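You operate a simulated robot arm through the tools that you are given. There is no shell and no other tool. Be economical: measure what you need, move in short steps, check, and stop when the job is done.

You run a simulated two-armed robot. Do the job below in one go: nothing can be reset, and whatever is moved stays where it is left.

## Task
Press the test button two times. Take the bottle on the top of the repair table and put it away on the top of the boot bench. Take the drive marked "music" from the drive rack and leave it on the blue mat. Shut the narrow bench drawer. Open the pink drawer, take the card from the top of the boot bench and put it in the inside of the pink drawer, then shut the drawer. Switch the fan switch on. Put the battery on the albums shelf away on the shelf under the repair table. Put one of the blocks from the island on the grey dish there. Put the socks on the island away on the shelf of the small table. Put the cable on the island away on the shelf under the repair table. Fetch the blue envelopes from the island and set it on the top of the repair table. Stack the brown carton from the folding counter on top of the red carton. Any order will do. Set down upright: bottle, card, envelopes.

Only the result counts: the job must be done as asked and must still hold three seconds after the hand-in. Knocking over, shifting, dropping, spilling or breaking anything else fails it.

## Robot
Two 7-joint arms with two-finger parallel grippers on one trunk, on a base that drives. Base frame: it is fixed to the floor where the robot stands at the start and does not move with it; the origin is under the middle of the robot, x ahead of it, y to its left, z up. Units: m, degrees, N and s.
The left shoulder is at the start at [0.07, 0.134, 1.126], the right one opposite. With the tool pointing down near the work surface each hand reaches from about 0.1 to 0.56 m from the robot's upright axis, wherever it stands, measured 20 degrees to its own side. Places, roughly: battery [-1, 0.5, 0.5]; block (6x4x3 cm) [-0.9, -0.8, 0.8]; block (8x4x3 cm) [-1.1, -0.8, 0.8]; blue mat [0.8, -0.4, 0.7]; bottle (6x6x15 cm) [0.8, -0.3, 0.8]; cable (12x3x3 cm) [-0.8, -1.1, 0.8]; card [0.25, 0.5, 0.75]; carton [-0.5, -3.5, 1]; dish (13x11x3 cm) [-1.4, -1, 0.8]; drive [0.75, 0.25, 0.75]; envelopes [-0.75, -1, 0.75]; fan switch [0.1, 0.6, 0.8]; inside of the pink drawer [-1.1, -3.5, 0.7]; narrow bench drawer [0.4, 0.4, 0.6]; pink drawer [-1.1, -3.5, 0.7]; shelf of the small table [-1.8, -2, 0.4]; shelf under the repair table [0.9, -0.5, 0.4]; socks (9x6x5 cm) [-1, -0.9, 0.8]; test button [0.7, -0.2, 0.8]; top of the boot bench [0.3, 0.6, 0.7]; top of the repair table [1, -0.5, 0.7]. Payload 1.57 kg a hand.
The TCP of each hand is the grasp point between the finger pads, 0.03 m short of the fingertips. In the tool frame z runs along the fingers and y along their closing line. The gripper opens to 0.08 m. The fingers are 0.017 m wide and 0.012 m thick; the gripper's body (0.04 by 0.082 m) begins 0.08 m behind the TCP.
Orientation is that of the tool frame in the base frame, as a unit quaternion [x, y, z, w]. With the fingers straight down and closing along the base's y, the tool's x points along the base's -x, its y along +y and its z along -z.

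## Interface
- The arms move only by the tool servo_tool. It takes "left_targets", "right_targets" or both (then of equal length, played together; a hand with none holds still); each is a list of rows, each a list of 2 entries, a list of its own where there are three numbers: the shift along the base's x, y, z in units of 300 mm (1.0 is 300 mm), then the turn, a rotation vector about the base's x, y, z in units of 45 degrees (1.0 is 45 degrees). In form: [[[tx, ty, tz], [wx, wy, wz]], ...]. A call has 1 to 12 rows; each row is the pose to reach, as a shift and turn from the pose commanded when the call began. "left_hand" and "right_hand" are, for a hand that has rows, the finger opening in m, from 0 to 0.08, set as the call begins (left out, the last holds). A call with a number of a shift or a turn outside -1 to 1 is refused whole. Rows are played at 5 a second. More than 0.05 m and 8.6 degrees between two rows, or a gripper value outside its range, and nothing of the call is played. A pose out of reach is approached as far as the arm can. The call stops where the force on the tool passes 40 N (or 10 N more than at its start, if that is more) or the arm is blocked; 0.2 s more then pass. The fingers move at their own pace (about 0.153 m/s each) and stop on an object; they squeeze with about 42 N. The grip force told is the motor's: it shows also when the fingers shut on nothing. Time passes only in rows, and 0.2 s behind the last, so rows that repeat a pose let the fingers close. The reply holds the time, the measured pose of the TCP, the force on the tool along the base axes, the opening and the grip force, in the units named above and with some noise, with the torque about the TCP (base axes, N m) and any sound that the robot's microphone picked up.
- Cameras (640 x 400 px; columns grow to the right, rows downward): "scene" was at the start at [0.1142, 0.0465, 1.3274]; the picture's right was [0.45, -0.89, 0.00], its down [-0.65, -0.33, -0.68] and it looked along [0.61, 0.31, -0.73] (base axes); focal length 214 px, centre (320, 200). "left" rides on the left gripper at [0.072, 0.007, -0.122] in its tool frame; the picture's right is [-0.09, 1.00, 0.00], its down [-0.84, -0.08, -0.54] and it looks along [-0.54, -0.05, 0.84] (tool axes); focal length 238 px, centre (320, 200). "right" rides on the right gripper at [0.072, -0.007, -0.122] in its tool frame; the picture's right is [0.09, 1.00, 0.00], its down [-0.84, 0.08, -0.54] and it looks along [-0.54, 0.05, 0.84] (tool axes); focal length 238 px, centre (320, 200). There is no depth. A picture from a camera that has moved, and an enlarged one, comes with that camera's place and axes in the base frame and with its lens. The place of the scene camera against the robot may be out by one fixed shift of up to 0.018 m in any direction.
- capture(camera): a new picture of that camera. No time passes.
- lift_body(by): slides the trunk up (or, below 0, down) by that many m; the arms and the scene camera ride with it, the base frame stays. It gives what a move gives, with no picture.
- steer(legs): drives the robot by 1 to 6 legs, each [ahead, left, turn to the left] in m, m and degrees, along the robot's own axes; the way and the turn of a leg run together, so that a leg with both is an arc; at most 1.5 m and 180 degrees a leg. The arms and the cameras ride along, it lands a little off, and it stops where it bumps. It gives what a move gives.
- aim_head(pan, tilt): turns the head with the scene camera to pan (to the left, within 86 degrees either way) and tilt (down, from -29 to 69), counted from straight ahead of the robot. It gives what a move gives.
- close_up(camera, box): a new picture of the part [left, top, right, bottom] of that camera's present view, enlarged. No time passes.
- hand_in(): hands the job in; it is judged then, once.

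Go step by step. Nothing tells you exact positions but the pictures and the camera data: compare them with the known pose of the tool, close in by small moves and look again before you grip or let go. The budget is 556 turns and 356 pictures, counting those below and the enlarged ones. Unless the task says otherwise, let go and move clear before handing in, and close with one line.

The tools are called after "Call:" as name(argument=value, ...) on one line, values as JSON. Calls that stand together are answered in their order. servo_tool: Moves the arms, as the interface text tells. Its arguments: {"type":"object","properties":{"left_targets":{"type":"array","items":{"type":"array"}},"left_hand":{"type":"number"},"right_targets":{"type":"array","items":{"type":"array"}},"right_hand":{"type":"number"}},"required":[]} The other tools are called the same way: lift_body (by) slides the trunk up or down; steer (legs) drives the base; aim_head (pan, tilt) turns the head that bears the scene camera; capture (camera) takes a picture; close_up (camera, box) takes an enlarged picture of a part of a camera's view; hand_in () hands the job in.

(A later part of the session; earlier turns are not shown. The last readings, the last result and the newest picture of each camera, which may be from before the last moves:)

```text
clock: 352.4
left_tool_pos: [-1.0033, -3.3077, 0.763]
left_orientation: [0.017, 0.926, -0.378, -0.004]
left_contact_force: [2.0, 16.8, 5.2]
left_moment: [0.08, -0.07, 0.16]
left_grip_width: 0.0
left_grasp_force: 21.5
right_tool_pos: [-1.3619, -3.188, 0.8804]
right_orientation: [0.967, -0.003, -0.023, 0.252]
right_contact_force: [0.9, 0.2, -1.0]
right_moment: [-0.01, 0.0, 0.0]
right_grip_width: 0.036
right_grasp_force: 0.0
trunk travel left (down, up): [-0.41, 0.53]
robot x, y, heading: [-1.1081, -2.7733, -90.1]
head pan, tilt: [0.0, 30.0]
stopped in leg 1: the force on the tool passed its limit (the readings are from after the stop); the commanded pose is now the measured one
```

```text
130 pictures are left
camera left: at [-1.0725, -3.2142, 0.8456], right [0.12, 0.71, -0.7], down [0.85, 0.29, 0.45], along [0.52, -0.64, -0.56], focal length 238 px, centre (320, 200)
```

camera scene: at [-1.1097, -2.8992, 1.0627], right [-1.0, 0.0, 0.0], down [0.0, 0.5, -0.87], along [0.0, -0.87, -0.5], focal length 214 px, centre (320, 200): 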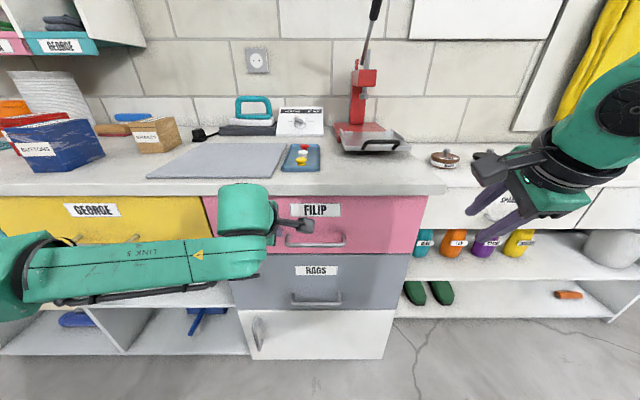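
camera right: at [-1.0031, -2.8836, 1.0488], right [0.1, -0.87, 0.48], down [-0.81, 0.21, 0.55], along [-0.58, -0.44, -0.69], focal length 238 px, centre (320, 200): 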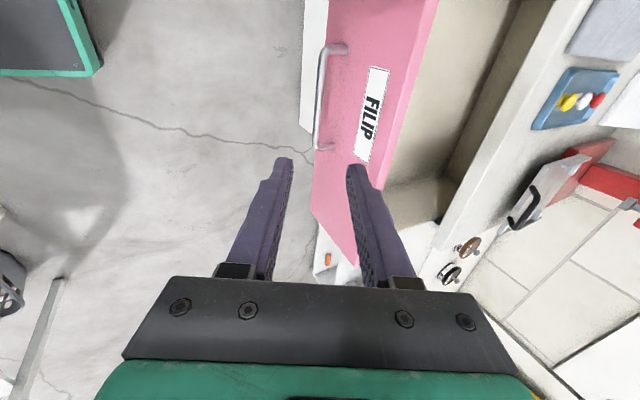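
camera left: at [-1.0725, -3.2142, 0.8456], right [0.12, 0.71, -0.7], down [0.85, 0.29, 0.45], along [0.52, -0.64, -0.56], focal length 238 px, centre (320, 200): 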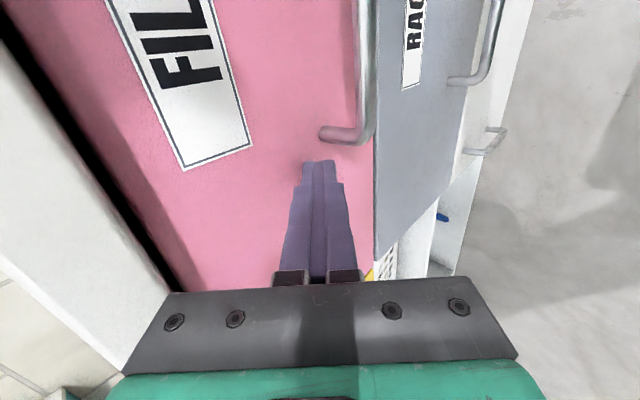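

Drawer is flush. Back off and look at the cartons on the counter.

Call:
steer(legs=[[-0.3, 0, 0]])

Call:
lift_body(by=0.3)

Call:
servo_tool(left_targets=[[[0, 0, 0.02], [0.16, 0, 0]], [[0, 0.02, 0.04], [0.33, 0, 0]], [[0, 0.04, 0.06], [0.5, 0, 0]], [[0, 0.06, 0.06], [0.67, 0, 0]], [[0, 0.1, 0.06], [0.84, 0, 0]], [[0, 0.14, 0.06], [0.98, 0, 0]]], right_targets=[[[0.05, 0, 0], [0.1, 0, 0]], [[0.1, 0, 0], [0.2, 0, 0]], [[0.15, 0, 0], [0.3, 0, 0]], [[0.2, 0, 0], [0.4, 0, 0]], [[0.25, 0, 0], [0.5, 0, 0]], [[0.3, 0, 0], [0.64, 0, 0]]])

Call:
steer(legs=[[0, 0.55, 0]])

Call:
capture(camera="scene")

```text
clock: 354.4
left_tool_pos: [-1.0029, -3.0205, 0.76]
left_orientation: [0.018, 0.927, -0.375, -0.006]
left_contact_force: [-1.0, 0.9, -0.1]
left_moment: [-0.03, 0.0, 0.0]
left_grip_width: 0.0
left_grasp_force: 21.2
right_tool_pos: [-1.3639, -2.8995, 0.8789]
right_orientation: [0.968, -0.006, -0.022, 0.251]
right_contact_force: [0.2, -0.7, 0.2]
right_moment: [-0.03, -0.02, 0.0]
right_grip_width: 0.0359
right_grasp_force: 0.0
trunk travel left (down, up): [-0.41, 0.53]
robot x, y, heading: [-1.1003, -2.4829, -90.4]
head pan, tilt: [0.0, 30.0]
```

```text
clock: 357.4
left_tool_pos: [-1.003, -3.0215, 1.0606]
left_orientation: [0.018, 0.927, -0.375, -0.005]
left_contact_force: [0.2, 0.1, 0.4]
left_moment: [-0.01, 0.03, 0.0]
left_grip_width: 0.0001
left_grasp_force: 20.8
right_tool_pos: [-1.3634, -2.9013, 1.1779]
right_orientation: [0.968, -0.007, -0.023, 0.25]
right_contact_force: [0.0, -0.4, -0.2]
right_moment: [0.01, -0.02, 0.0]
right_grip_width: 0.0362
right_grasp_force: 0.1
trunk travel left (down, up): [-0.71, 0.23]
robot x, y, heading: [-1.1016, -2.4858, -90.5]
head pan, tilt: [0.0, 30.0]
```

```text
clock: 358.9
left_tool_pos: [-0.9961, -2.9715, 1.0762]
left_orientation: [0.016, 1.0, 0.0, -0.013]
left_contact_force: [0.4, -0.7, -0.1]
left_moment: [0.0, 0.02, 0.02]
left_grip_width: 0.0
left_grasp_force: 21.2
left hand out of reach, approached as far as the arm can: row 6
right_tool_pos: [-1.2713, -2.8995, 1.1801]
right_orientation: [1.0, 0.0, -0.024, 0.002]
right_contact_force: [-1.1, 0.4, 0.2]
right_moment: [-0.02, -0.02, -0.06]
right_grip_width: 0.0359
right_grasp_force: 0.1
trunk travel left (down, up): [-0.71, 0.23]
robot x, y, heading: [-1.1015, -2.4824, -90.1]
head pan, tilt: [0.0, 30.0]
```

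```text
clock: 362.0
left_tool_pos: [-0.4456, -2.9758, 1.0769]
left_orientation: [0.016, 1.0, -0.001, -0.012]
left_contact_force: [0.2, -0.1, 0.0]
left_moment: [0.0, -0.02, 0.02]
left_grip_width: 0.0
left_grasp_force: 21.4
right_tool_pos: [-0.7219, -2.9041, 1.1797]
right_orientation: [1.0, 0.001, -0.023, 0.002]
right_contact_force: [0.0, 0.2, 0.2]
right_moment: [-0.03, 0.01, 0.04]
right_grip_width: 0.0358
right_grasp_force: 0.1
trunk travel left (down, up): [-0.71, 0.23]
robot x, y, heading: [-0.5537, -2.4856, -90.5]
head pan, tilt: [0.0, 30.0]
```

```text
129 pictures are left
camera scene: at [-0.5594, -2.6171, 1.3621], right [-1.0, 0.01, 0.0], down [0.0, 0.5, -0.87], along [-0.01, -0.87, -0.5], focal length 214 px, centre (320, 200)
```

scene: 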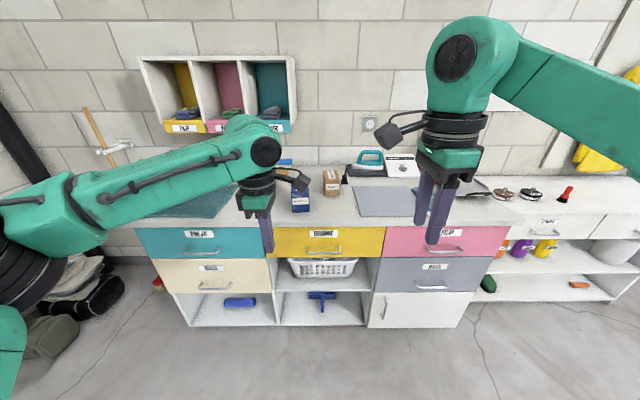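

Call:
servo_tool(left_targets=[[[0.15, 0, 0.05], [0, 0, 0]], [[0.3, 0, 0.1], [0, 0, 0]], [[0.45, 0, 0.1], [0, 0, 0]]], left_hand=0.08)

Call:
close_up(camera="scene", box=[200, 130, 380, 240])

Call:
capture(camera="left")

Call:
capture(camera="right")

```text
clock: 362.8
left_tool_pos: [-0.3083, -2.9797, 1.1058]
left_orientation: [0.016, 1.0, -0.001, -0.013]
left_contact_force: [0.5, 0.7, -0.6]
left_moment: [-0.02, 0.03, 0.0]
left_grip_width: 0.08
left_grasp_force: 0.2
right_tool_pos: [-0.7221, -2.9034, 1.1787]
right_orientation: [1.0, 0.0, -0.024, 0.002]
right_contact_force: [-0.9, -0.9, -0.3]
right_moment: [0.04, -0.02, -0.03]
right_grip_width: 0.0361
right_grasp_force: 0.0
trunk travel left (down, up): [-0.71, 0.23]
robot x, y, heading: [-0.5525, -2.4904, -90.3]
head pan, tilt: [0.0, 30.0]
```

```text
3.56 times, centred on (290, 185) of scene
camera zoom: at [-0.557, -2.6174, 1.3621], right [-1.0, 0.01, 0.0], down [0.0, 0.5, -0.87], along [-0.01, -0.87, -0.5], focal length 763 px, centre (427, 253)
```

zoom: 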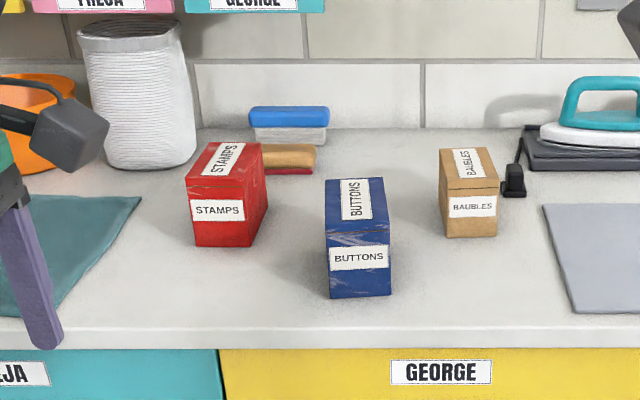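

```text
127 pictures are left
camera left: at [-0.3783, -2.9686, 1.2294], right [0.12, 0.99, 0.0], down [0.85, -0.1, 0.52], along [0.51, -0.07, -0.85], focal length 238 px, centre (320, 200)
```

left: 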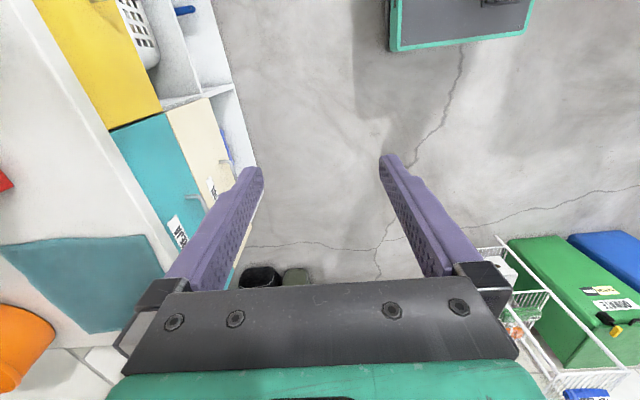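

```text
126 pictures are left
camera right: at [-0.6425, -2.8976, 1.2969], right [0.09, -1.0, 0.0], down [-0.81, -0.08, 0.58], along [-0.58, -0.05, -0.81], focal length 238 px, centre (320, 200)
```

right: 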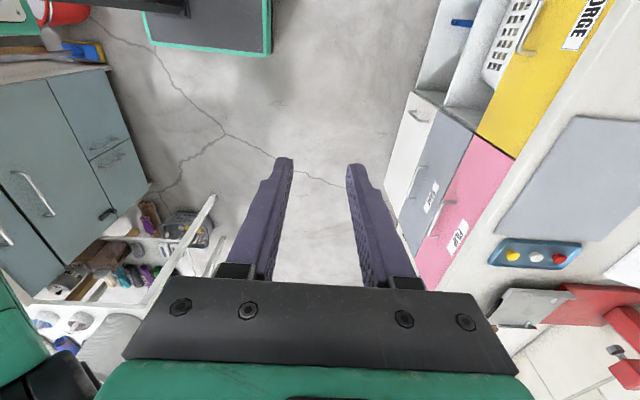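

Brown "BAUBLES" at about (−0.62, −3.58), red "STAMPS" at about (−0.29, −3.55). Turn the right hand back so it closes along x, and lower the trunk.

Call:
servo_tool(right_targets=[[[0, 0, 0], [0, 0, 0.16]], [[0, 0, 0], [0, 0, 0.33]], [[0, 0, 0], [0, 0, 0.5]], [[0, 0, 0], [0, 0, 0.67]], [[0, 0, 0], [0, 0, 0.84]], [[0, 0, 0], [0, 0, 1]]], right_hand=0.08)

Call:
servo_tool(right_targets=[[[0, 0, 0], [0, 0, 0.16]], [[0, 0, 0], [0, 0, 0.33]], [[0, 0, 0], [0, 0, 0.5]], [[0, 0, 0], [0, 0, 0.67]], [[0, 0, 0], [0, 0, 0.84]], [[0, 0, 0], [0, 0, 1]]])

Call:
steer(legs=[[0.5, 0.07, 0.4]])

Call:
capture(camera="right")

Call:
capture(camera="scene")

```text
clock: 364.2
left_tool_pos: [-0.3114, -2.9784, 1.1056]
left_orientation: [0.015, 1.0, 0.0, -0.012]
left_contact_force: [-0.5, -0.3, 0.4]
left_moment: [0.03, 0.0, 0.01]
left_grip_width: 0.0798
left_grasp_force: 0.1
right_tool_pos: [-0.7216, -2.905, 1.179]
right_orientation: [0.923, 0.384, -0.021, 0.011]
right_contact_force: [0.7, 0.1, 0.2]
right_moment: [0.02, 0.01, -0.01]
right_grip_width: 0.0801
right_grasp_force: 0.0
trunk travel left (down, up): [-0.71, 0.23]
robot x, y, heading: [-0.5507, -2.4884, -90.3]
head pan, tilt: [0.0, 30.0]
```

```text
clock: 365.6
left_tool_pos: [-0.3109, -2.9777, 1.1062]
left_orientation: [0.016, 1.0, -0.001, -0.012]
left_contact_force: [0.2, -0.3, 0.8]
left_moment: [0.03, 0.0, -0.03]
left_grip_width: 0.08
left_grasp_force: 0.0
right_tool_pos: [-0.7211, -2.9035, 1.1792]
right_orientation: [0.707, 0.707, -0.015, 0.017]
right_contact_force: [0.0, -0.2, 0.1]
right_moment: [-0.02, -0.02, -0.02]
right_grip_width: 0.0798
right_grasp_force: 0.1
trunk travel left (down, up): [-0.71, 0.23]
robot x, y, heading: [-0.5498, -2.4898, -90.6]
head pan, tilt: [0.0, 30.0]
```

```text
clock: 368.6
left_tool_pos: [-0.2228, -3.4687, 1.1064]
left_orientation: [0.002, 1.0, -0.002, -0.012]
left_contact_force: [0.4, 0.1, 0.1]
left_moment: [0.0, 0.0, -0.01]
left_grip_width: 0.08
left_grasp_force: 0.0
right_tool_pos: [-0.6379, -3.4053, 1.1784]
right_orientation: [0.697, 0.717, -0.015, 0.018]
right_contact_force: [0.3, 1.5, -0.1]
right_moment: [0.01, -0.01, 0.03]
right_grip_width: 0.0801
right_grasp_force: 0.1
trunk travel left (down, up): [-0.71, 0.23]
robot x, y, heading: [-0.4798, -2.9896, -88.7]
head pan, tilt: [0.0, 30.0]
```

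```text
125 pictures are left
camera right: at [-0.6457, -3.3293, 1.297], right [0.99, 0.12, 0.0], down [0.1, -0.81, 0.58], along [0.07, -0.58, -0.81], focal length 238 px, centre (320, 200)
```

right: 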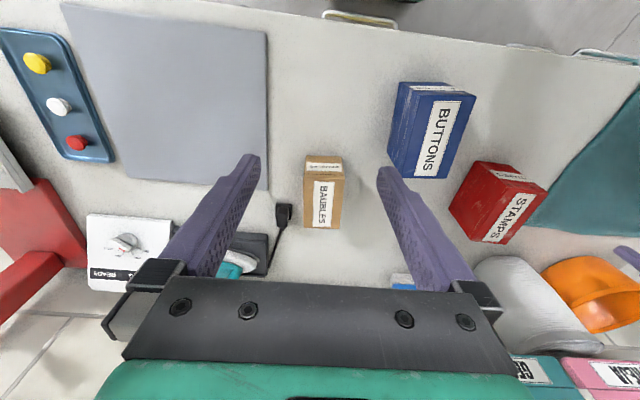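

```text
124 pictures are left
camera scene: at [-0.4813, -3.1145, 1.3623], right [-1.0, -0.02, 0.0], down [-0.01, 0.5, -0.87], along [0.02, -0.87, -0.5], focal length 214 px, centre (320, 200)
```

scene: 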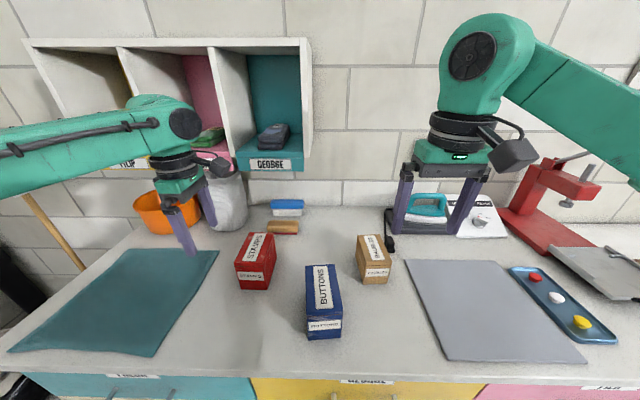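

Brown carton: centre (−0.605, −3.59), 0.068 wide, top ≈0.94, yaw ≈7°. Draw the left hand back, lower the trunk, and close in.

Call:
servo_tool(left_targets=[[[0, 0.15, 0], [0, 0, 0]], [[0, 0.3, 0], [0, 0, 0]], [[0, 0.45, 0], [0, 0, 0]], [[0, 0.6, 0], [0, 0, 0]]], right_targets=[[[0, 0, 0], [0, 0, 0.06]], [[0, 0, 0], [0, 0, 0.12]], [[0, 0, 0], [0, 0, 0.12]], [[0, 0, 0], [0, 0, 0.12]]])

Call:
lift_body(by=-0.12)

Call:
steer(legs=[[0.09, 0, 0]])

Call:
servo_tool(right_targets=[[[0.05, -0.1, 0], [0, 0, 0]], [[0.08, -0.2, 0], [0, 0, 0]], [[0.1, -0.3, -0.05], [0, 0, 0]]])

Call:
capture(camera="right")

Call:
capture(camera="scene")

```text
clock: 369.6
left_tool_pos: [-0.2241, -3.2887, 1.1043]
left_orientation: [0.002, 1.0, -0.002, -0.013]
left_contact_force: [-0.3, 0.6, 0.7]
left_moment: [0.0, 0.01, 0.03]
left_grip_width: 0.0801
left_grasp_force: 0.1
right_tool_pos: [-0.6371, -3.4036, 1.1801]
right_orientation: [0.663, 0.749, -0.014, 0.019]
right_contact_force: [-0.2, -0.6, 0.5]
right_moment: [-0.02, -0.02, 0.01]
right_grip_width: 0.0797
right_grasp_force: 0.1
trunk travel left (down, up): [-0.71, 0.23]
robot x, y, heading: [-0.4754, -2.9848, -88.7]
head pan, tilt: [0.0, 30.0]
```

```text
clock: 371.1
left_tool_pos: [-0.2236, -3.2909, 0.9846]
left_orientation: [0.002, 1.0, -0.002, -0.012]
left_contact_force: [0.1, 0.3, 0.2]
left_moment: [0.03, 0.0, 0.04]
left_grip_width: 0.08
left_grasp_force: 0.0
right_tool_pos: [-0.6382, -3.4059, 1.0591]
right_orientation: [0.663, 0.749, -0.014, 0.018]
right_contact_force: [0.7, 0.7, 0.5]
right_moment: [0.0, -0.02, 0.01]
right_grip_width: 0.0799
right_grasp_force: 0.0
trunk travel left (down, up): [-0.59, 0.35]
robot x, y, heading: [-0.4756, -2.9833, -88.8]
head pan, tilt: [0.0, 30.0]
```

```text
clock: 372.2
left_tool_pos: [-0.2209, -3.3778, 0.9855]
left_orientation: [0.001, 1.0, -0.001, -0.013]
left_contact_force: [-0.7, -0.1, -0.4]
left_moment: [0.04, -0.01, -0.01]
left_grip_width: 0.0801
left_grasp_force: 0.1
right_tool_pos: [-0.6352, -3.4935, 1.0603]
right_orientation: [0.662, 0.749, -0.013, 0.018]
right_contact_force: [0.9, -0.3, -0.8]
right_moment: [0.01, -0.02, 0.0]
right_grip_width: 0.0801
right_grasp_force: 0.2
trunk travel left (down, up): [-0.59, 0.35]
robot x, y, heading: [-0.4735, -3.0677, -89.0]
head pan, tilt: [0.0, 30.0]
```

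```text
clock: 373.0
left_tool_pos: [-0.2215, -3.3795, 0.9846]
left_orientation: [0.002, 1.0, -0.001, -0.014]
left_contact_force: [0.3, -0.5, -0.6]
left_moment: [-0.01, -0.04, 0.0]
left_grip_width: 0.0802
left_grasp_force: 0.1
right_tool_pos: [-0.6072, -3.5869, 1.0419]
right_orientation: [0.662, 0.749, -0.013, 0.018]
right_contact_force: [0.2, 0.6, -0.1]
right_moment: [0.07, -0.01, -0.03]
right_grip_width: 0.0801
right_grasp_force: 0.1
trunk travel left (down, up): [-0.59, 0.35]
robot x, y, heading: [-0.4768, -3.0718, -88.5]
head pan, tilt: [0.0, 30.0]
```

```text
123 pictures are left
camera right: at [-0.6222, -3.5117, 1.1596], right [0.98, 0.21, 0.0], down [0.17, -0.8, 0.58], along [0.12, -0.57, -0.82], focal length 238 px, centre (320, 200)
```

right: 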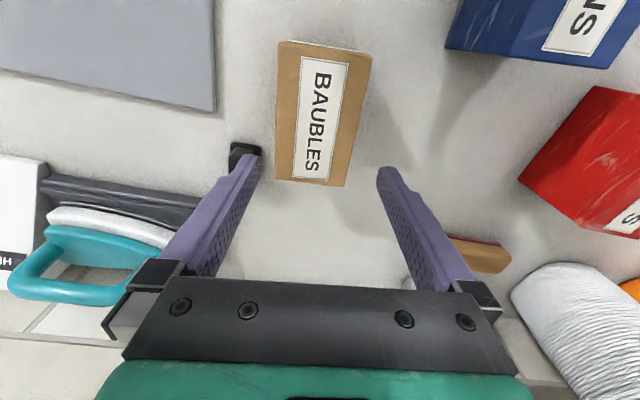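

```text
122 pictures are left
camera scene: at [-0.4789, -3.2041, 1.242], right [-1.0, -0.02, 0.0], down [-0.01, 0.5, -0.87], along [0.02, -0.87, -0.5], focal length 214 px, centre (320, 200)
```

scene: 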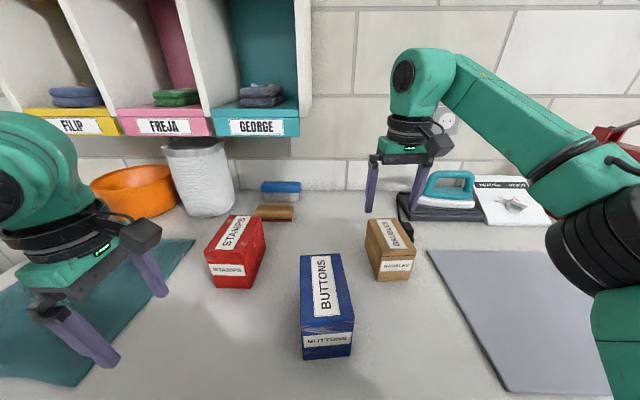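

Aligned (yaw ≈5–7°). Descend partway to check finger clearance.

Call:
servo_tool(right_targets=[[[-0.01, 0.015, -0.06], [0, 0, -0.02]], [[-0.013, 0.02, -0.13], [0, 0, -0.03]]])

Call:
capture(camera="right")

Call:
close_up(camera="scene", box=[330, 130, 490, 300])

```text
clock: 373.6
left_tool_pos: [-0.2222, -3.3774, 0.9846]
left_orientation: [0.001, 1.0, -0.001, -0.012]
left_contact_force: [-0.2, -0.5, 0.1]
left_moment: [-0.02, -0.05, -0.01]
left_grip_width: 0.08
left_grasp_force: 0.0
right_tool_pos: [-0.61, -3.5799, 1.0024]
right_orientation: [0.671, 0.741, -0.014, 0.018]
right_contact_force: [-0.5, -0.3, 1.2]
right_moment: [0.0, -0.02, 0.01]
right_grip_width: 0.0799
right_grasp_force: 0.1
trunk travel left (down, up): [-0.59, 0.35]
robot x, y, heading: [-0.4752, -3.0733, -89.2]
head pan, tilt: [0.0, 30.0]
```

```text
121 pictures are left
camera right: at [-0.6239, -3.5049, 1.1206], right [0.98, 0.19, 0.0], down [0.16, -0.8, 0.58], along [0.11, -0.57, -0.81], focal length 238 px, centre (320, 200)
```

right: 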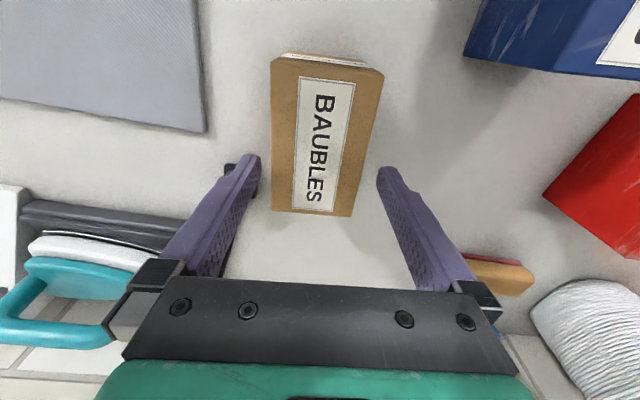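

```text
2.35 times, centred on (410, 215) of scene
camera zoom: at [-0.4793, -3.2033, 1.2421], right [-1.0, -0.02, 0.0], down [-0.01, 0.5, -0.87], along [0.02, -0.87, -0.5], focal length 505 px, centre (108, 165)
```

zoom: 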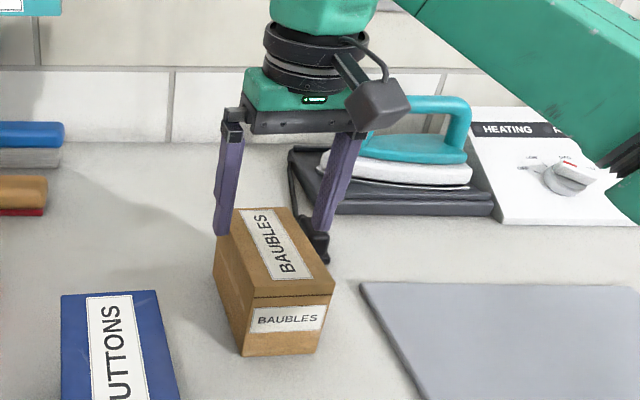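

Call:
servo_tool(right_targets=[[[-0.013, 0, -0.08], [0, 0, 0]], [[-0.013, 0, -0.16], [0, 0, 0]], [[-0.013, 0, -0.24], [0, 0, 0]]])

Call:
capture(camera="right")

Call:
close_up(camera="scene", box=[330, 130, 490, 300])

```text
clock: 374.4
left_tool_pos: [-0.2229, -3.3776, 0.9853]
left_orientation: [0.0, 1.0, 0.0, -0.012]
left_contact_force: [-1.3, 0.0, -0.9]
left_moment: [0.0, 0.04, 0.01]
left_grip_width: 0.0802
left_grasp_force: 0.1
right_tool_pos: [-0.6149, -3.5777, 0.9316]
right_orientation: [0.671, 0.741, -0.015, 0.018]
right_contact_force: [-0.4, 0.5, -0.9]
right_moment: [0.01, 0.03, 0.02]
right_grip_width: 0.0801
right_grasp_force: 0.1
trunk travel left (down, up): [-0.59, 0.35]
robot x, y, heading: [-0.4759, -3.0717, -89.0]
head pan, tilt: [0.0, 30.0]
```

```text
119 pictures are left
camera right: at [-0.6288, -3.5024, 1.0499], right [0.98, 0.19, 0.0], down [0.15, -0.8, 0.58], along [0.11, -0.57, -0.81], focal length 238 px, centre (320, 200)
```

right: 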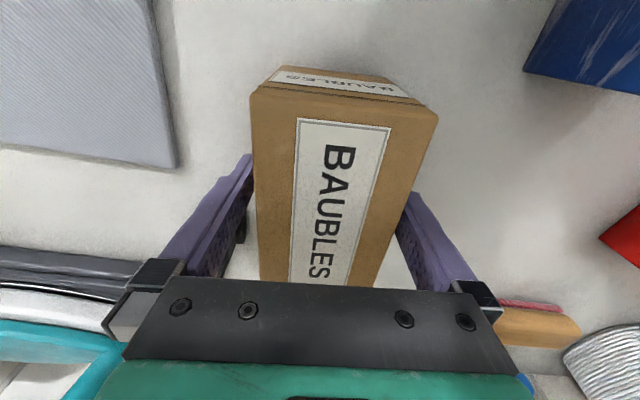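

```text
2.35 times, centred on (410, 215) of scene
camera zoom: at [-0.4795, -3.203, 1.2422], right [-1.0, -0.02, 0.0], down [-0.01, 0.5, -0.87], along [0.02, -0.87, -0.5], focal length 505 px, centre (108, 165)
```

zoom: 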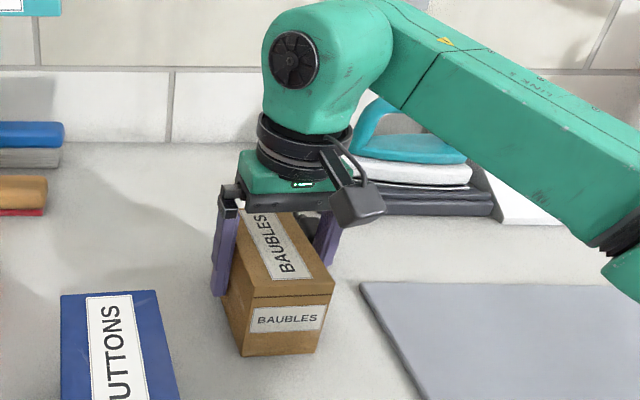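

Call:
servo_tool(right_targets=[[[0, 0, 0], [0, 0, 0]], [[0, 0, 0], [0, 0, 0]], [[0, 0, 0], [0, 0, 0]]], right_hand=0.04)

Call:
servo_tool(right_targets=[[[0, 0, 0.06], [0, 0, 0]], [[0, 0, 0.15], [0, 0, 0]], [[0, 0.02, 0.28], [0, 0, 0]], [[0, 0.05, 0.42], [0, 0, 0]], [[0, 0.1, 0.5], [0, 0, 0]]])

Call:
capture(camera="scene")

Call:
capture(camera="right")

```text
clock: 375.2
left_tool_pos: [-0.2215, -3.3768, 0.9841]
left_orientation: [0.001, 1.0, 0.0, -0.012]
left_contact_force: [0.1, -0.3, -0.1]
left_moment: [0.02, 0.05, -0.01]
left_grip_width: 0.0798
left_grasp_force: 0.1
right_tool_pos: [-0.6135, -3.578, 0.9326]
right_orientation: [0.671, 0.741, -0.014, 0.018]
right_contact_force: [-1.4, -0.5, -0.5]
right_moment: [-0.2, 0.12, -0.05]
right_grip_width: 0.0678
right_grasp_force: 41.9
trunk travel left (down, up): [-0.59, 0.35]
robot x, y, heading: [-0.4777, -3.0727, -88.9]
head pan, tilt: [0.0, 30.0]
```

```text
clock: 376.4
left_tool_pos: [-0.2215, -3.3772, 0.9845]
left_orientation: [0.001, 1.0, -0.002, -0.012]
left_contact_force: [-0.5, -0.1, 0.2]
left_moment: [-0.02, 0.03, 0.01]
left_grip_width: 0.0799
left_grasp_force: 0.0
right_tool_pos: [-0.6147, -3.5479, 1.0869]
right_orientation: [0.671, 0.741, -0.014, 0.018]
right_contact_force: [0.4, -0.5, -2.6]
right_moment: [-0.02, 0.0, 0.02]
right_grip_width: 0.0677
right_grasp_force: 41.8
trunk travel left (down, up): [-0.59, 0.35]
robot x, y, heading: [-0.4724, -3.0721, -88.7]
head pan, tilt: [0.0, 30.0]
```

```text
117 pictures are left
camera scene: at [-0.4791, -3.2022, 1.2422], right [-1.0, -0.02, 0.0], down [-0.01, 0.5, -0.87], along [0.02, -0.87, -0.5], focal length 214 px, centre (320, 200)
```

scene: 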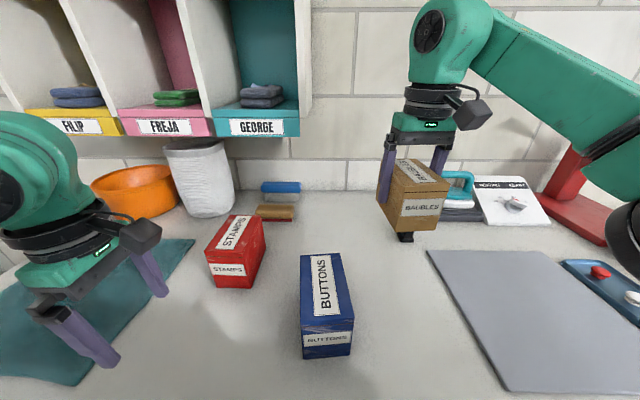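

```text
116 pictures are left
camera right: at [-0.6287, -3.4726, 1.2042], right [0.98, 0.19, 0.0], down [0.15, -0.8, 0.58], along [0.11, -0.57, -0.81], focal length 238 px, centre (320, 200)
```

right: 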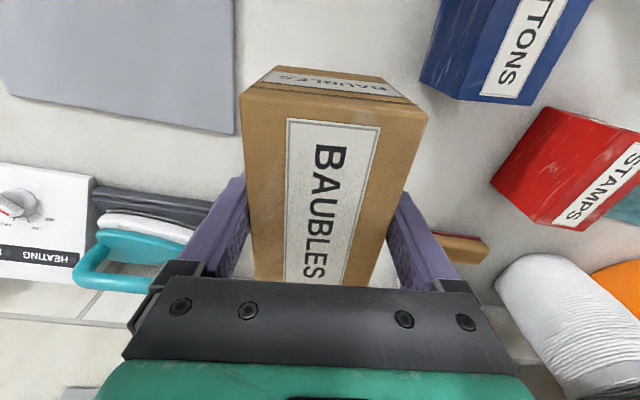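

Brown carton held. Slide left so it comes over the red carton.

Call:
steer(legs=[[0, 0.31, -0.5]])

Call:
capture(camera="right")

Call:
capture(camera="scene")

Call:
capture(camera="left")

```text
clock: 378.4
left_tool_pos: [0.0801, -3.3761, 0.9856]
left_orientation: [0.006, 1.0, -0.001, -0.012]
left_contact_force: [-1.2, -0.1, -1.3]
left_moment: [0.03, 0.0, 0.03]
left_grip_width: 0.0801
left_grasp_force: 0.1
right_tool_pos: [-0.3144, -3.5434, 1.0845]
right_orientation: [0.675, 0.738, -0.014, 0.019]
right_contact_force: [0.6, -0.3, -3.5]
right_moment: [0.02, 0.01, 0.0]
right_grip_width: 0.0677
right_grasp_force: 41.9
trunk travel left (down, up): [-0.59, 0.35]
robot x, y, heading: [-0.1699, -3.066, -89.2]
head pan, tilt: [0.0, 30.0]
```

```text
115 pictures are left
camera right: at [-0.3277, -3.4669, 1.2033], right [0.98, 0.18, 0.0], down [0.15, -0.8, 0.58], along [0.1, -0.57, -0.81], focal length 238 px, centre (320, 200)
```

right: 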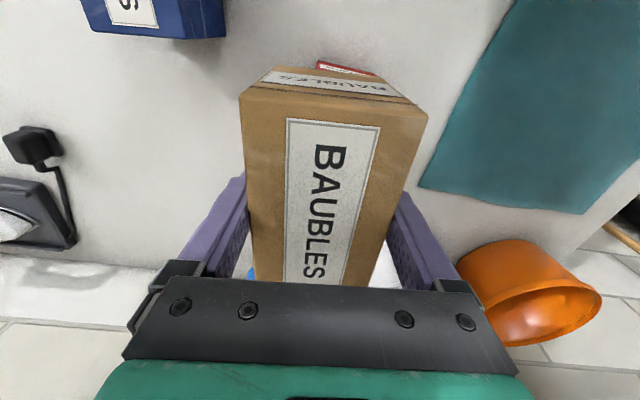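

```text
114 pictures are left
camera scene: at [-0.1754, -3.1981, 1.2421], right [-1.0, -0.01, 0.0], down [-0.01, 0.5, -0.87], along [0.01, -0.87, -0.5], focal length 214 px, centre (320, 200)
```

scene: 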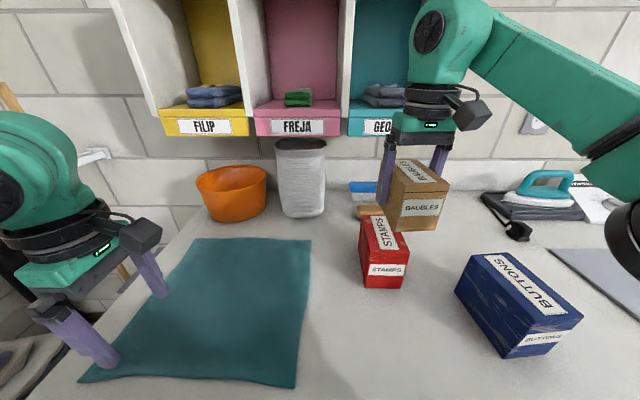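

```text
113 pictures are left
camera left: at [0.0103, -3.3672, 1.1086], right [0.1, 0.99, 0.0], down [0.85, -0.09, 0.52], along [0.52, -0.06, -0.85], focal length 238 px, centre (320, 200)
```

left: 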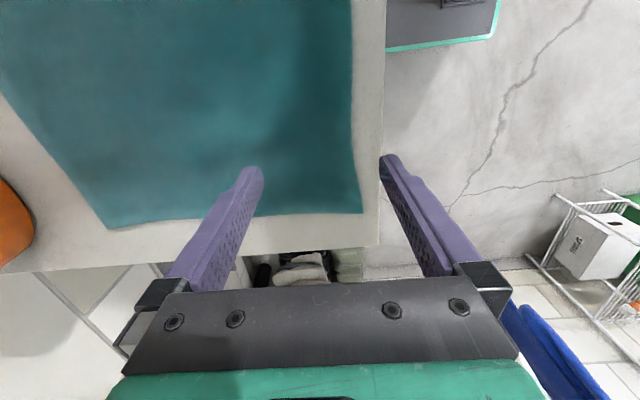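

Call:
close_up(camera="scene", box=[330, 140, 490, 310])

```text
2.35 times, centred on (410, 225) of scene
camera zoom: at [-0.1754, -3.1981, 1.2421], right [-1.0, -0.01, 0.0], down [-0.01, 0.5, -0.87], along [0.01, -0.87, -0.5], focal length 505 px, centre (108, 141)
```

zoom: 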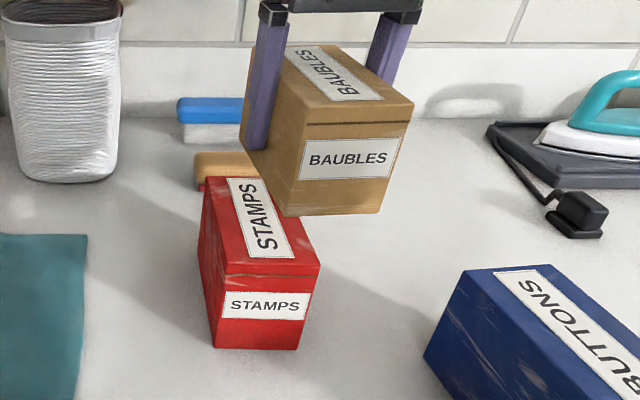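

Red carton: centre ≈(−0.288, −3.55), top ≈0.962. Align brown over it (Δx +0.026, Δy −0.007, yaw −4°) and lower near contact.

Call:
servo_tool(right_targets=[[[0.045, -0.012, 0], [0, 0, -0.05]], [[0.087, -0.023, 0], [0, 0, -0.09]], [[0.087, -0.023, -0.08], [0, 0, -0.09]], [[0.087, -0.023, -0.14], [0, 0, -0.09]]])

Call:
close_up(camera="scene", box=[310, 140, 470, 310])

Call:
capture(camera="right")

Call:
capture(camera="left")

```text
clock: 379.4
left_tool_pos: [0.0809, -3.3767, 0.9849]
left_orientation: [0.006, 1.0, 0.0, -0.012]
left_contact_force: [0.8, -0.5, 0.1]
left_moment: [0.0, -0.01, 0.01]
left_grip_width: 0.0802
left_grasp_force: 0.0
right_tool_pos: [-0.2877, -3.549, 1.042]
right_orientation: [0.701, 0.713, -0.014, 0.018]
right_contact_force: [-0.3, 0.0, -3.2]
right_moment: [-0.01, -0.01, 0.01]
right_grip_width: 0.0677
right_grasp_force: 41.9
trunk travel left (down, up): [-0.59, 0.35]
robot x, y, heading: [-0.1684, -3.0671, -89.0]
head pan, tilt: [0.0, 30.0]
```

```text
2.35 times, centred on (390, 225) of scene
camera zoom: at [-0.1752, -3.1984, 1.2421], right [-1.0, -0.01, 0.0], down [-0.01, 0.5, -0.87], along [0.01, -0.87, -0.5], focal length 505 px, centre (155, 141)
```

zoom: 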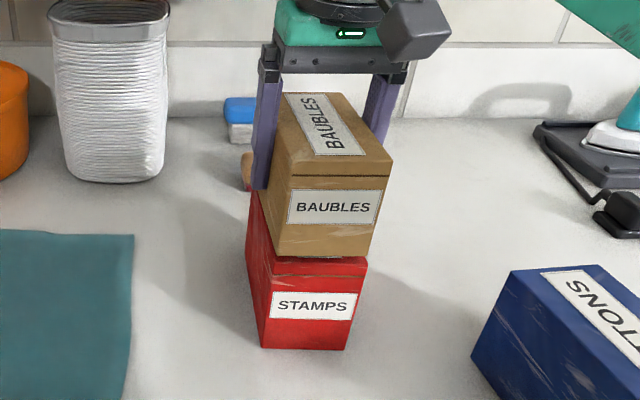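

```text
110 pictures are left
camera right: at [-0.2957, -3.4726, 1.1599], right [0.99, 0.11, 0.0], down [0.09, -0.81, 0.58], along [0.06, -0.58, -0.81], focal length 238 px, centre (320, 200)
```

right: 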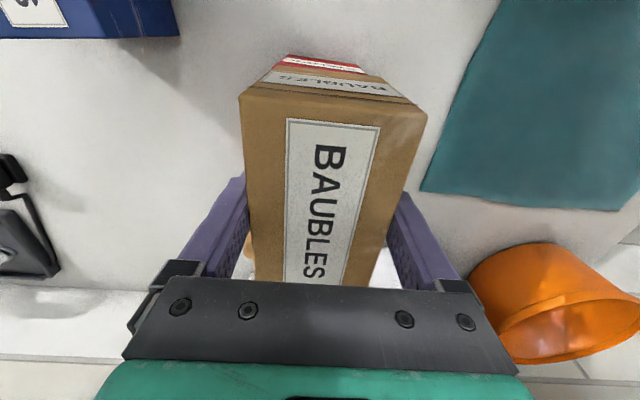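

```text
109 pictures are left
camera left: at [0.0105, -3.3675, 1.1085], right [0.1, 0.99, 0.0], down [0.85, -0.09, 0.52], along [0.52, -0.06, -0.85], focal length 238 px, centre (320, 200)
```

left: 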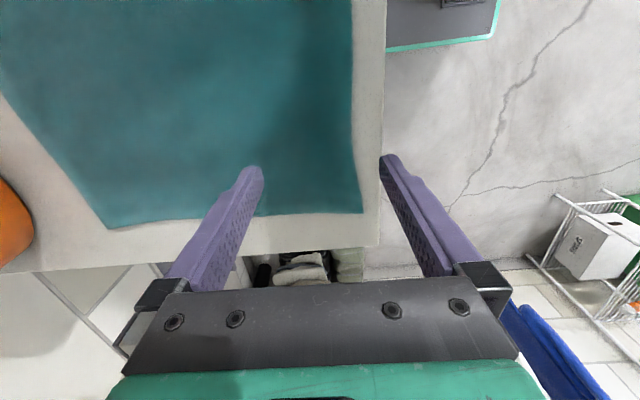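

Looks aligned. Lower to contact and release.

Call:
servo_tool(right_targets=[[[0, 0, -0.02], [0, 0, 0]], [[0, 0, -0.04], [0, 0, 0]], [[0, 0, -0.055], [0, 0, 0]], [[0, 0, -0.07], [0, 0, 0]], [[0, 0, -0.085], [0, 0, 0]], [[0, 0, -0.1], [0, 0, 0]]])

Call:
close_up(camera="scene", box=[310, 140, 470, 310])

```text
clock: 380.5
left_tool_pos: [0.082, -3.373, 0.9858]
left_orientation: [0.006, 1.0, -0.003, -0.014]
left_contact_force: [0.0, -0.1, 0.2]
left_moment: [0.0, 0.02, -0.01]
left_grip_width: 0.0797
left_grasp_force: 0.0
right_tool_pos: [-0.2876, -3.5458, 1.0298]
right_orientation: [0.7, 0.713, -0.016, 0.023]
right_contact_force: [0.9, 4.0, 16.6]
right_moment: [1.13, 0.69, -0.13]
right_grip_width: 0.0677
right_grasp_force: 42.1
trunk travel left (down, up): [-0.59, 0.35]
robot x, y, heading: [-0.1716, -3.0705, -89.3]
head pan, tilt: [0.0, 30.0]
stopped in row 5 (right hand): the force on the tool passed its limit (the readings are from after the stop); the commanded pose is now the measured one
```

```text
2.35 times, centred on (390, 225) of scene
camera zoom: at [-0.1741, -3.1947, 1.2424], right [-1.0, -0.01, 0.0], down [-0.01, 0.5, -0.87], along [0.01, -0.87, -0.5], focal length 505 px, centre (155, 141)
```

zoom: 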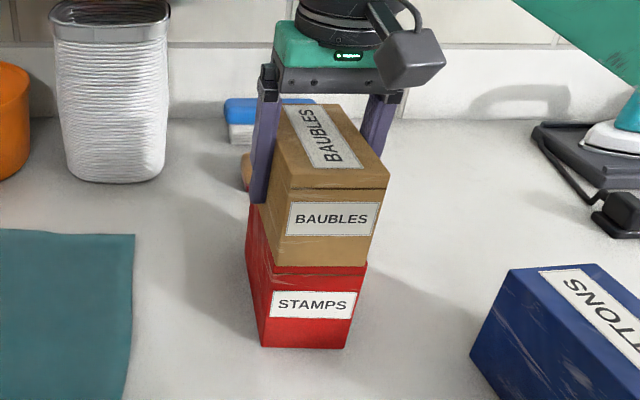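

Call:
servo_tool(right_targets=[[[0, 0, 0.006], [0, 0, 0]], [[0, 0, 0.006], [0, 0, 0]]])

Call:
servo_tool(right_targets=[[[0, 0, 0], [0, 0, 0]], [[0, 0, 0], [0, 0, 0]], [[0, 0, 0.04], [0, 0, 0]], [[0, 0, 0.14], [0, 0, 0]], [[0, 0, 0.28], [0, 0, 0]], [[0, 0.05, 0.42], [0, 0, 0]]], right_hand=0.08)

Call:
capture(camera="scene")

Call:
capture(camera="right")

```text
clock: 381.1
left_tool_pos: [0.0814, -3.3719, 0.9846]
left_orientation: [0.006, 1.0, -0.003, -0.013]
left_contact_force: [0.3, 0.0, 0.1]
left_moment: [-0.02, -0.01, 0.0]
left_grip_width: 0.0801
left_grasp_force: 0.1
right_tool_pos: [-0.2884, -3.5471, 1.0294]
right_orientation: [0.701, 0.713, -0.016, 0.021]
right_contact_force: [1.4, 4.9, 10.8]
right_moment: [0.54, 0.41, -0.18]
right_grip_width: 0.0676
right_grasp_force: 42.3
trunk travel left (down, up): [-0.59, 0.35]
robot x, y, heading: [-0.1697, -3.0667, -89.2]
head pan, tilt: [0.0, 30.0]
```

```text
clock: 382.5
left_tool_pos: [0.0812, -3.3738, 0.9854]
left_orientation: [0.006, 1.0, -0.003, -0.013]
left_contact_force: [-0.8, 0.8, 0.3]
left_moment: [-0.03, -0.01, 0.0]
left_grip_width: 0.08
left_grasp_force: 0.0
right_tool_pos: [-0.2876, -3.5291, 1.1568]
right_orientation: [0.7, 0.714, -0.017, 0.023]
right_contact_force: [0.5, 0.1, 0.5]
right_moment: [-0.01, 0.0, 0.02]
right_grip_width: 0.0801
right_grasp_force: 0.1
trunk travel left (down, up): [-0.59, 0.35]
robot x, y, heading: [-0.1709, -3.0678, -89.3]
head pan, tilt: [0.0, 30.0]
```

```text
107 pictures are left
camera scene: at [-0.1735, -3.195, 1.2424], right [-1.0, -0.01, 0.0], down [-0.01, 0.5, -0.87], along [0.01, -0.87, -0.5], focal length 214 px, centre (320, 200)
```

scene: 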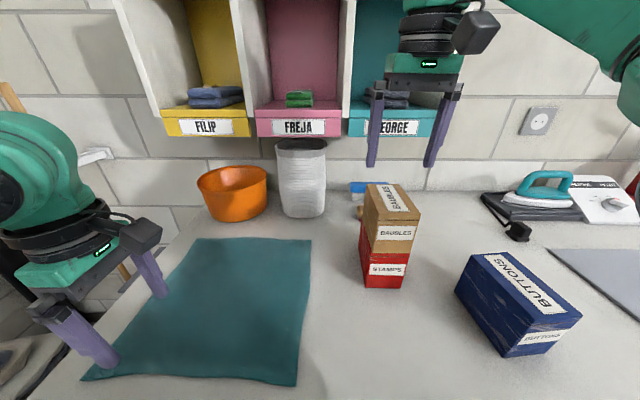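

```text
106 pictures are left
camera right: at [-0.2964, -3.451, 1.2743], right [0.99, 0.11, 0.0], down [0.09, -0.8, 0.59], along [0.07, -0.59, -0.81], focal length 238 px, centre (320, 200)
```

right: 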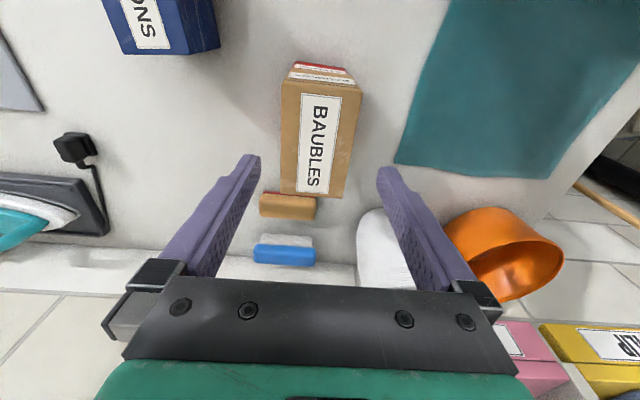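

Stack done. Back away and scout the small table to the west.

Call:
steer(legs=[[-0.5, 0, 0], [0, 0, -90]])

Call:
aim_head(pan=0, tilt=20)

Call:
capture(camera="scene")

```text
clock: 389.1
left_tool_pos: [-0.4699, -2.8275, 0.985]
left_orientation: [0.692, 0.722, 0.008, -0.01]
left_contact_force: [-0.1, -0.8, -0.5]
left_moment: [-0.02, 0.03, -0.01]
left_grip_width: 0.08
left_grasp_force: 0.0
right_tool_pos: [-0.6462, -2.4673, 1.1542]
right_orientation: [0.999, 0.036, -0.026, 0.006]
right_contact_force: [-0.2, -0.3, -0.1]
right_moment: [0.01, -0.01, 0.0]
right_grip_width: 0.0803
right_grasp_force: 0.1
trunk travel left (down, up): [-0.59, 0.35]
robot x, y, heading: [-0.1709, -2.564, -176.2]
head pan, tilt: [0.0, 30.0]
```

```text
clock: 389.9
left_tool_pos: [-0.4691, -2.8277, 0.9836]
left_orientation: [0.692, 0.721, 0.008, -0.009]
left_contact_force: [-0.5, 0.2, 0.7]
left_moment: [-0.02, 0.01, 0.02]
left_grip_width: 0.0799
left_grasp_force: 0.1
right_tool_pos: [-0.6456, -2.4667, 1.1556]
right_orientation: [0.999, 0.036, -0.026, 0.005]
right_contact_force: [0.3, 0.9, 0.0]
right_moment: [-0.02, -0.01, -0.02]
right_grip_width: 0.0802
right_grasp_force: 0.0
trunk travel left (down, up): [-0.59, 0.35]
robot x, y, heading: [-0.1726, -2.562, -176.3]
head pan, tilt: [0.0, 20.0]
```

```text
105 pictures are left
camera scene: at [-0.3263, -2.5608, 1.2582], right [-0.07, 1.0, 0.0], down [0.34, 0.02, -0.94], along [-0.94, -0.06, -0.34], focal length 214 px, centre (320, 200)
```

scene: 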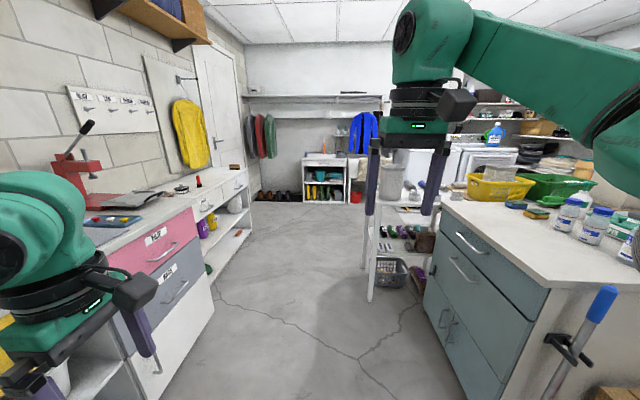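

Call:
close_up(camera="scene", box=[350, 140, 480, 310])

Call:
steer(legs=[[0.65, 0, -3.7]])

Call:
aim_head(pan=-30, tilt=30)

Call:
capture(camera="scene")

```text
2.35 times, centred on (415, 225) of scene
camera zoom: at [-0.3263, -2.5608, 1.2582], right [-0.07, 1.0, 0.0], down [0.34, 0.02, -0.94], along [-0.94, -0.06, -0.34], focal length 505 px, centre (96, 141)
```

zoom: 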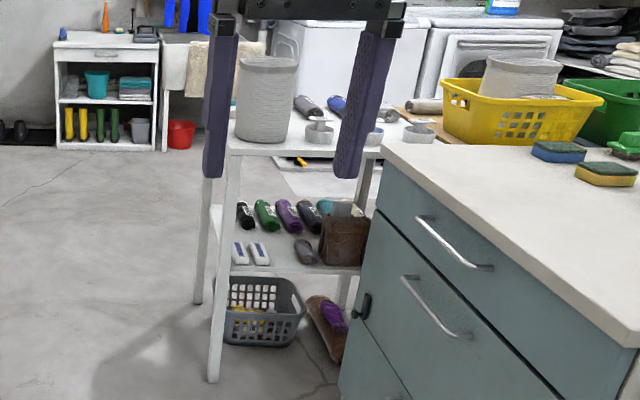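

```text
clock: 393.5
left_tool_pos: [-1.1249, -2.8407, 0.9847]
left_orientation: [0.709, 0.705, 0.008, -0.009]
left_contact_force: [0.1, 0.2, 0.5]
left_moment: [0.01, 0.01, -0.01]
left_grip_width: 0.0798
left_grasp_force: 0.0
right_tool_pos: [-1.2839, -2.47, 1.155]
right_orientation: [1.0, 0.011, -0.027, 0.004]
right_contact_force: [0.0, 0.8, 0.1]
right_moment: [-0.04, -0.03, 0.0]
right_grip_width: 0.0798
right_grasp_force: 0.0
trunk travel left (down, up): [-0.59, 0.35]
robot x, y, heading: [-0.8193, -2.5902, -178.9]
head pan, tilt: [0.0, 20.0]
```

```text
clock: 394.4
left_tool_pos: [-1.1244, -2.8396, 0.9849]
left_orientation: [0.709, 0.705, 0.008, -0.009]
left_contact_force: [0.3, 0.5, -0.2]
left_moment: [-0.03, -0.02, -0.05]
left_grip_width: 0.08
left_grasp_force: 0.0
right_tool_pos: [-1.2833, -2.4704, 1.1546]
right_orientation: [1.0, 0.011, -0.028, 0.004]
right_contact_force: [0.5, -0.3, -0.2]
right_moment: [0.05, -0.04, -0.03]
right_grip_width: 0.08
right_grasp_force: 0.1
trunk travel left (down, up): [-0.59, 0.35]
robot x, y, heading: [-0.8173, -2.5863, -179.0]
head pan, tilt: [-30.0, 30.0]
```

```text
103 pictures are left
camera scene: at [-0.9555, -2.5354, 1.2422], right [0.48, 0.87, 0.0], down [0.44, -0.24, -0.87], along [-0.76, 0.42, -0.5], focal length 214 px, centre (320, 200)
```

scene: 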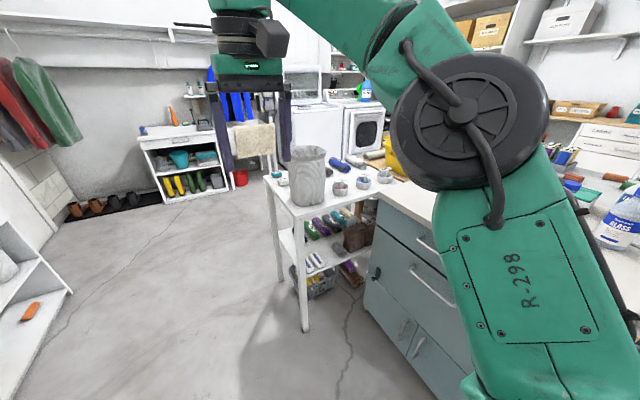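

Small table seen: open south side, shelf at z≈0.4. Now go back to the island for the block and socks (around the east side).

Call:
steer(legs=[[-0.92, 0, -1], [0, 0, 90], [-1.15, 0, 0], [-1.1, 0, 0]])

Call:
steer(legs=[[0, -1.1, 0]])

Call:
aim_head(pan=-10, tilt=40)

Call:
capture(camera="scene")

```text
clock: 413.8
left_tool_pos: [0.4307, -0.6371, 0.9848]
left_orientation: [0.028, 1.0, -0.001, -0.013]
left_contact_force: [0.7, -0.1, 0.7]
left_moment: [0.0, 0.01, -0.02]
left_grip_width: 0.0797
left_grasp_force: 0.0
right_tool_pos: [0.0541, -0.7769, 1.1538]
right_orientation: [0.716, 0.698, -0.015, 0.021]
right_contact_force: [-0.4, 0.1, 0.4]
right_moment: [0.0, 0.03, 0.0]
right_grip_width: 0.0803
right_grasp_force: 0.0
trunk travel left (down, up): [-0.59, 0.35]
robot x, y, heading: [0.1939, -0.32, -91.5]
head pan, tilt: [-30.0, 30.0]
```

```text
clock: 419.5
left_tool_pos: [-0.6816, -0.5946, 0.985]
left_orientation: [0.041, 0.999, 0.0, -0.012]
left_contact_force: [1.1, -0.1, 0.6]
left_moment: [-0.02, -0.03, -0.01]
left_grip_width: 0.0801
left_grasp_force: 0.1
right_tool_pos: [-1.0609, -0.7239, 1.1548]
right_orientation: [0.724, 0.689, -0.015, 0.021]
right_contact_force: [-0.3, -0.6, -0.6]
right_moment: [-0.03, -0.04, 0.01]
right_grip_width: 0.0801
right_grasp_force: 0.0
trunk travel left (down, up): [-0.59, 0.35]
robot x, y, heading: [-0.9124, -0.2724, -93.2]
head pan, tilt: [-30.0, 30.0]
```

```text
clock: 420.3
left_tool_pos: [-0.6799, -0.5946, 0.9858]
left_orientation: [0.04, 0.999, 0.0, -0.012]
left_contact_force: [-0.5, -0.2, -0.2]
left_moment: [-0.04, 0.0, 0.02]
left_grip_width: 0.0798
left_grasp_force: 0.0
right_tool_pos: [-1.0609, -0.7257, 1.1553]
right_orientation: [0.725, 0.689, -0.016, 0.021]
right_contact_force: [0.4, -0.7, -0.5]
right_moment: [-0.02, 0.02, -0.05]
right_grip_width: 0.08
right_grasp_force: 0.0
trunk travel left (down, up): [-0.59, 0.35]
robot x, y, heading: [-0.909, -0.2739, -93.4]
head pan, tilt: [-10.0, 40.0]
```

```text
102 pictures are left
camera scene: at [-0.9389, -0.3928, 1.2268], right [-0.97, 0.23, 0.0], down [0.15, 0.63, -0.77], along [-0.18, -0.75, -0.64], focal length 214 px, centre (320, 200)
```

scene: 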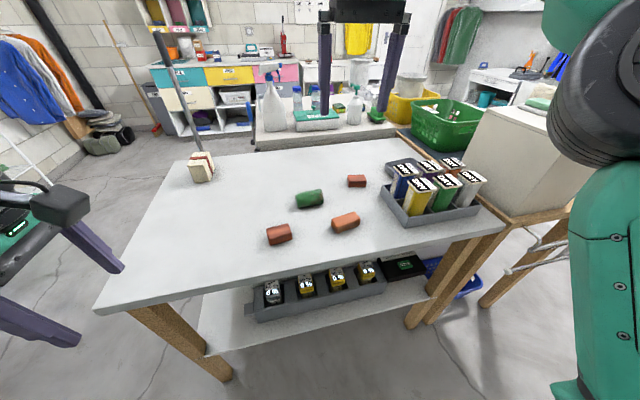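

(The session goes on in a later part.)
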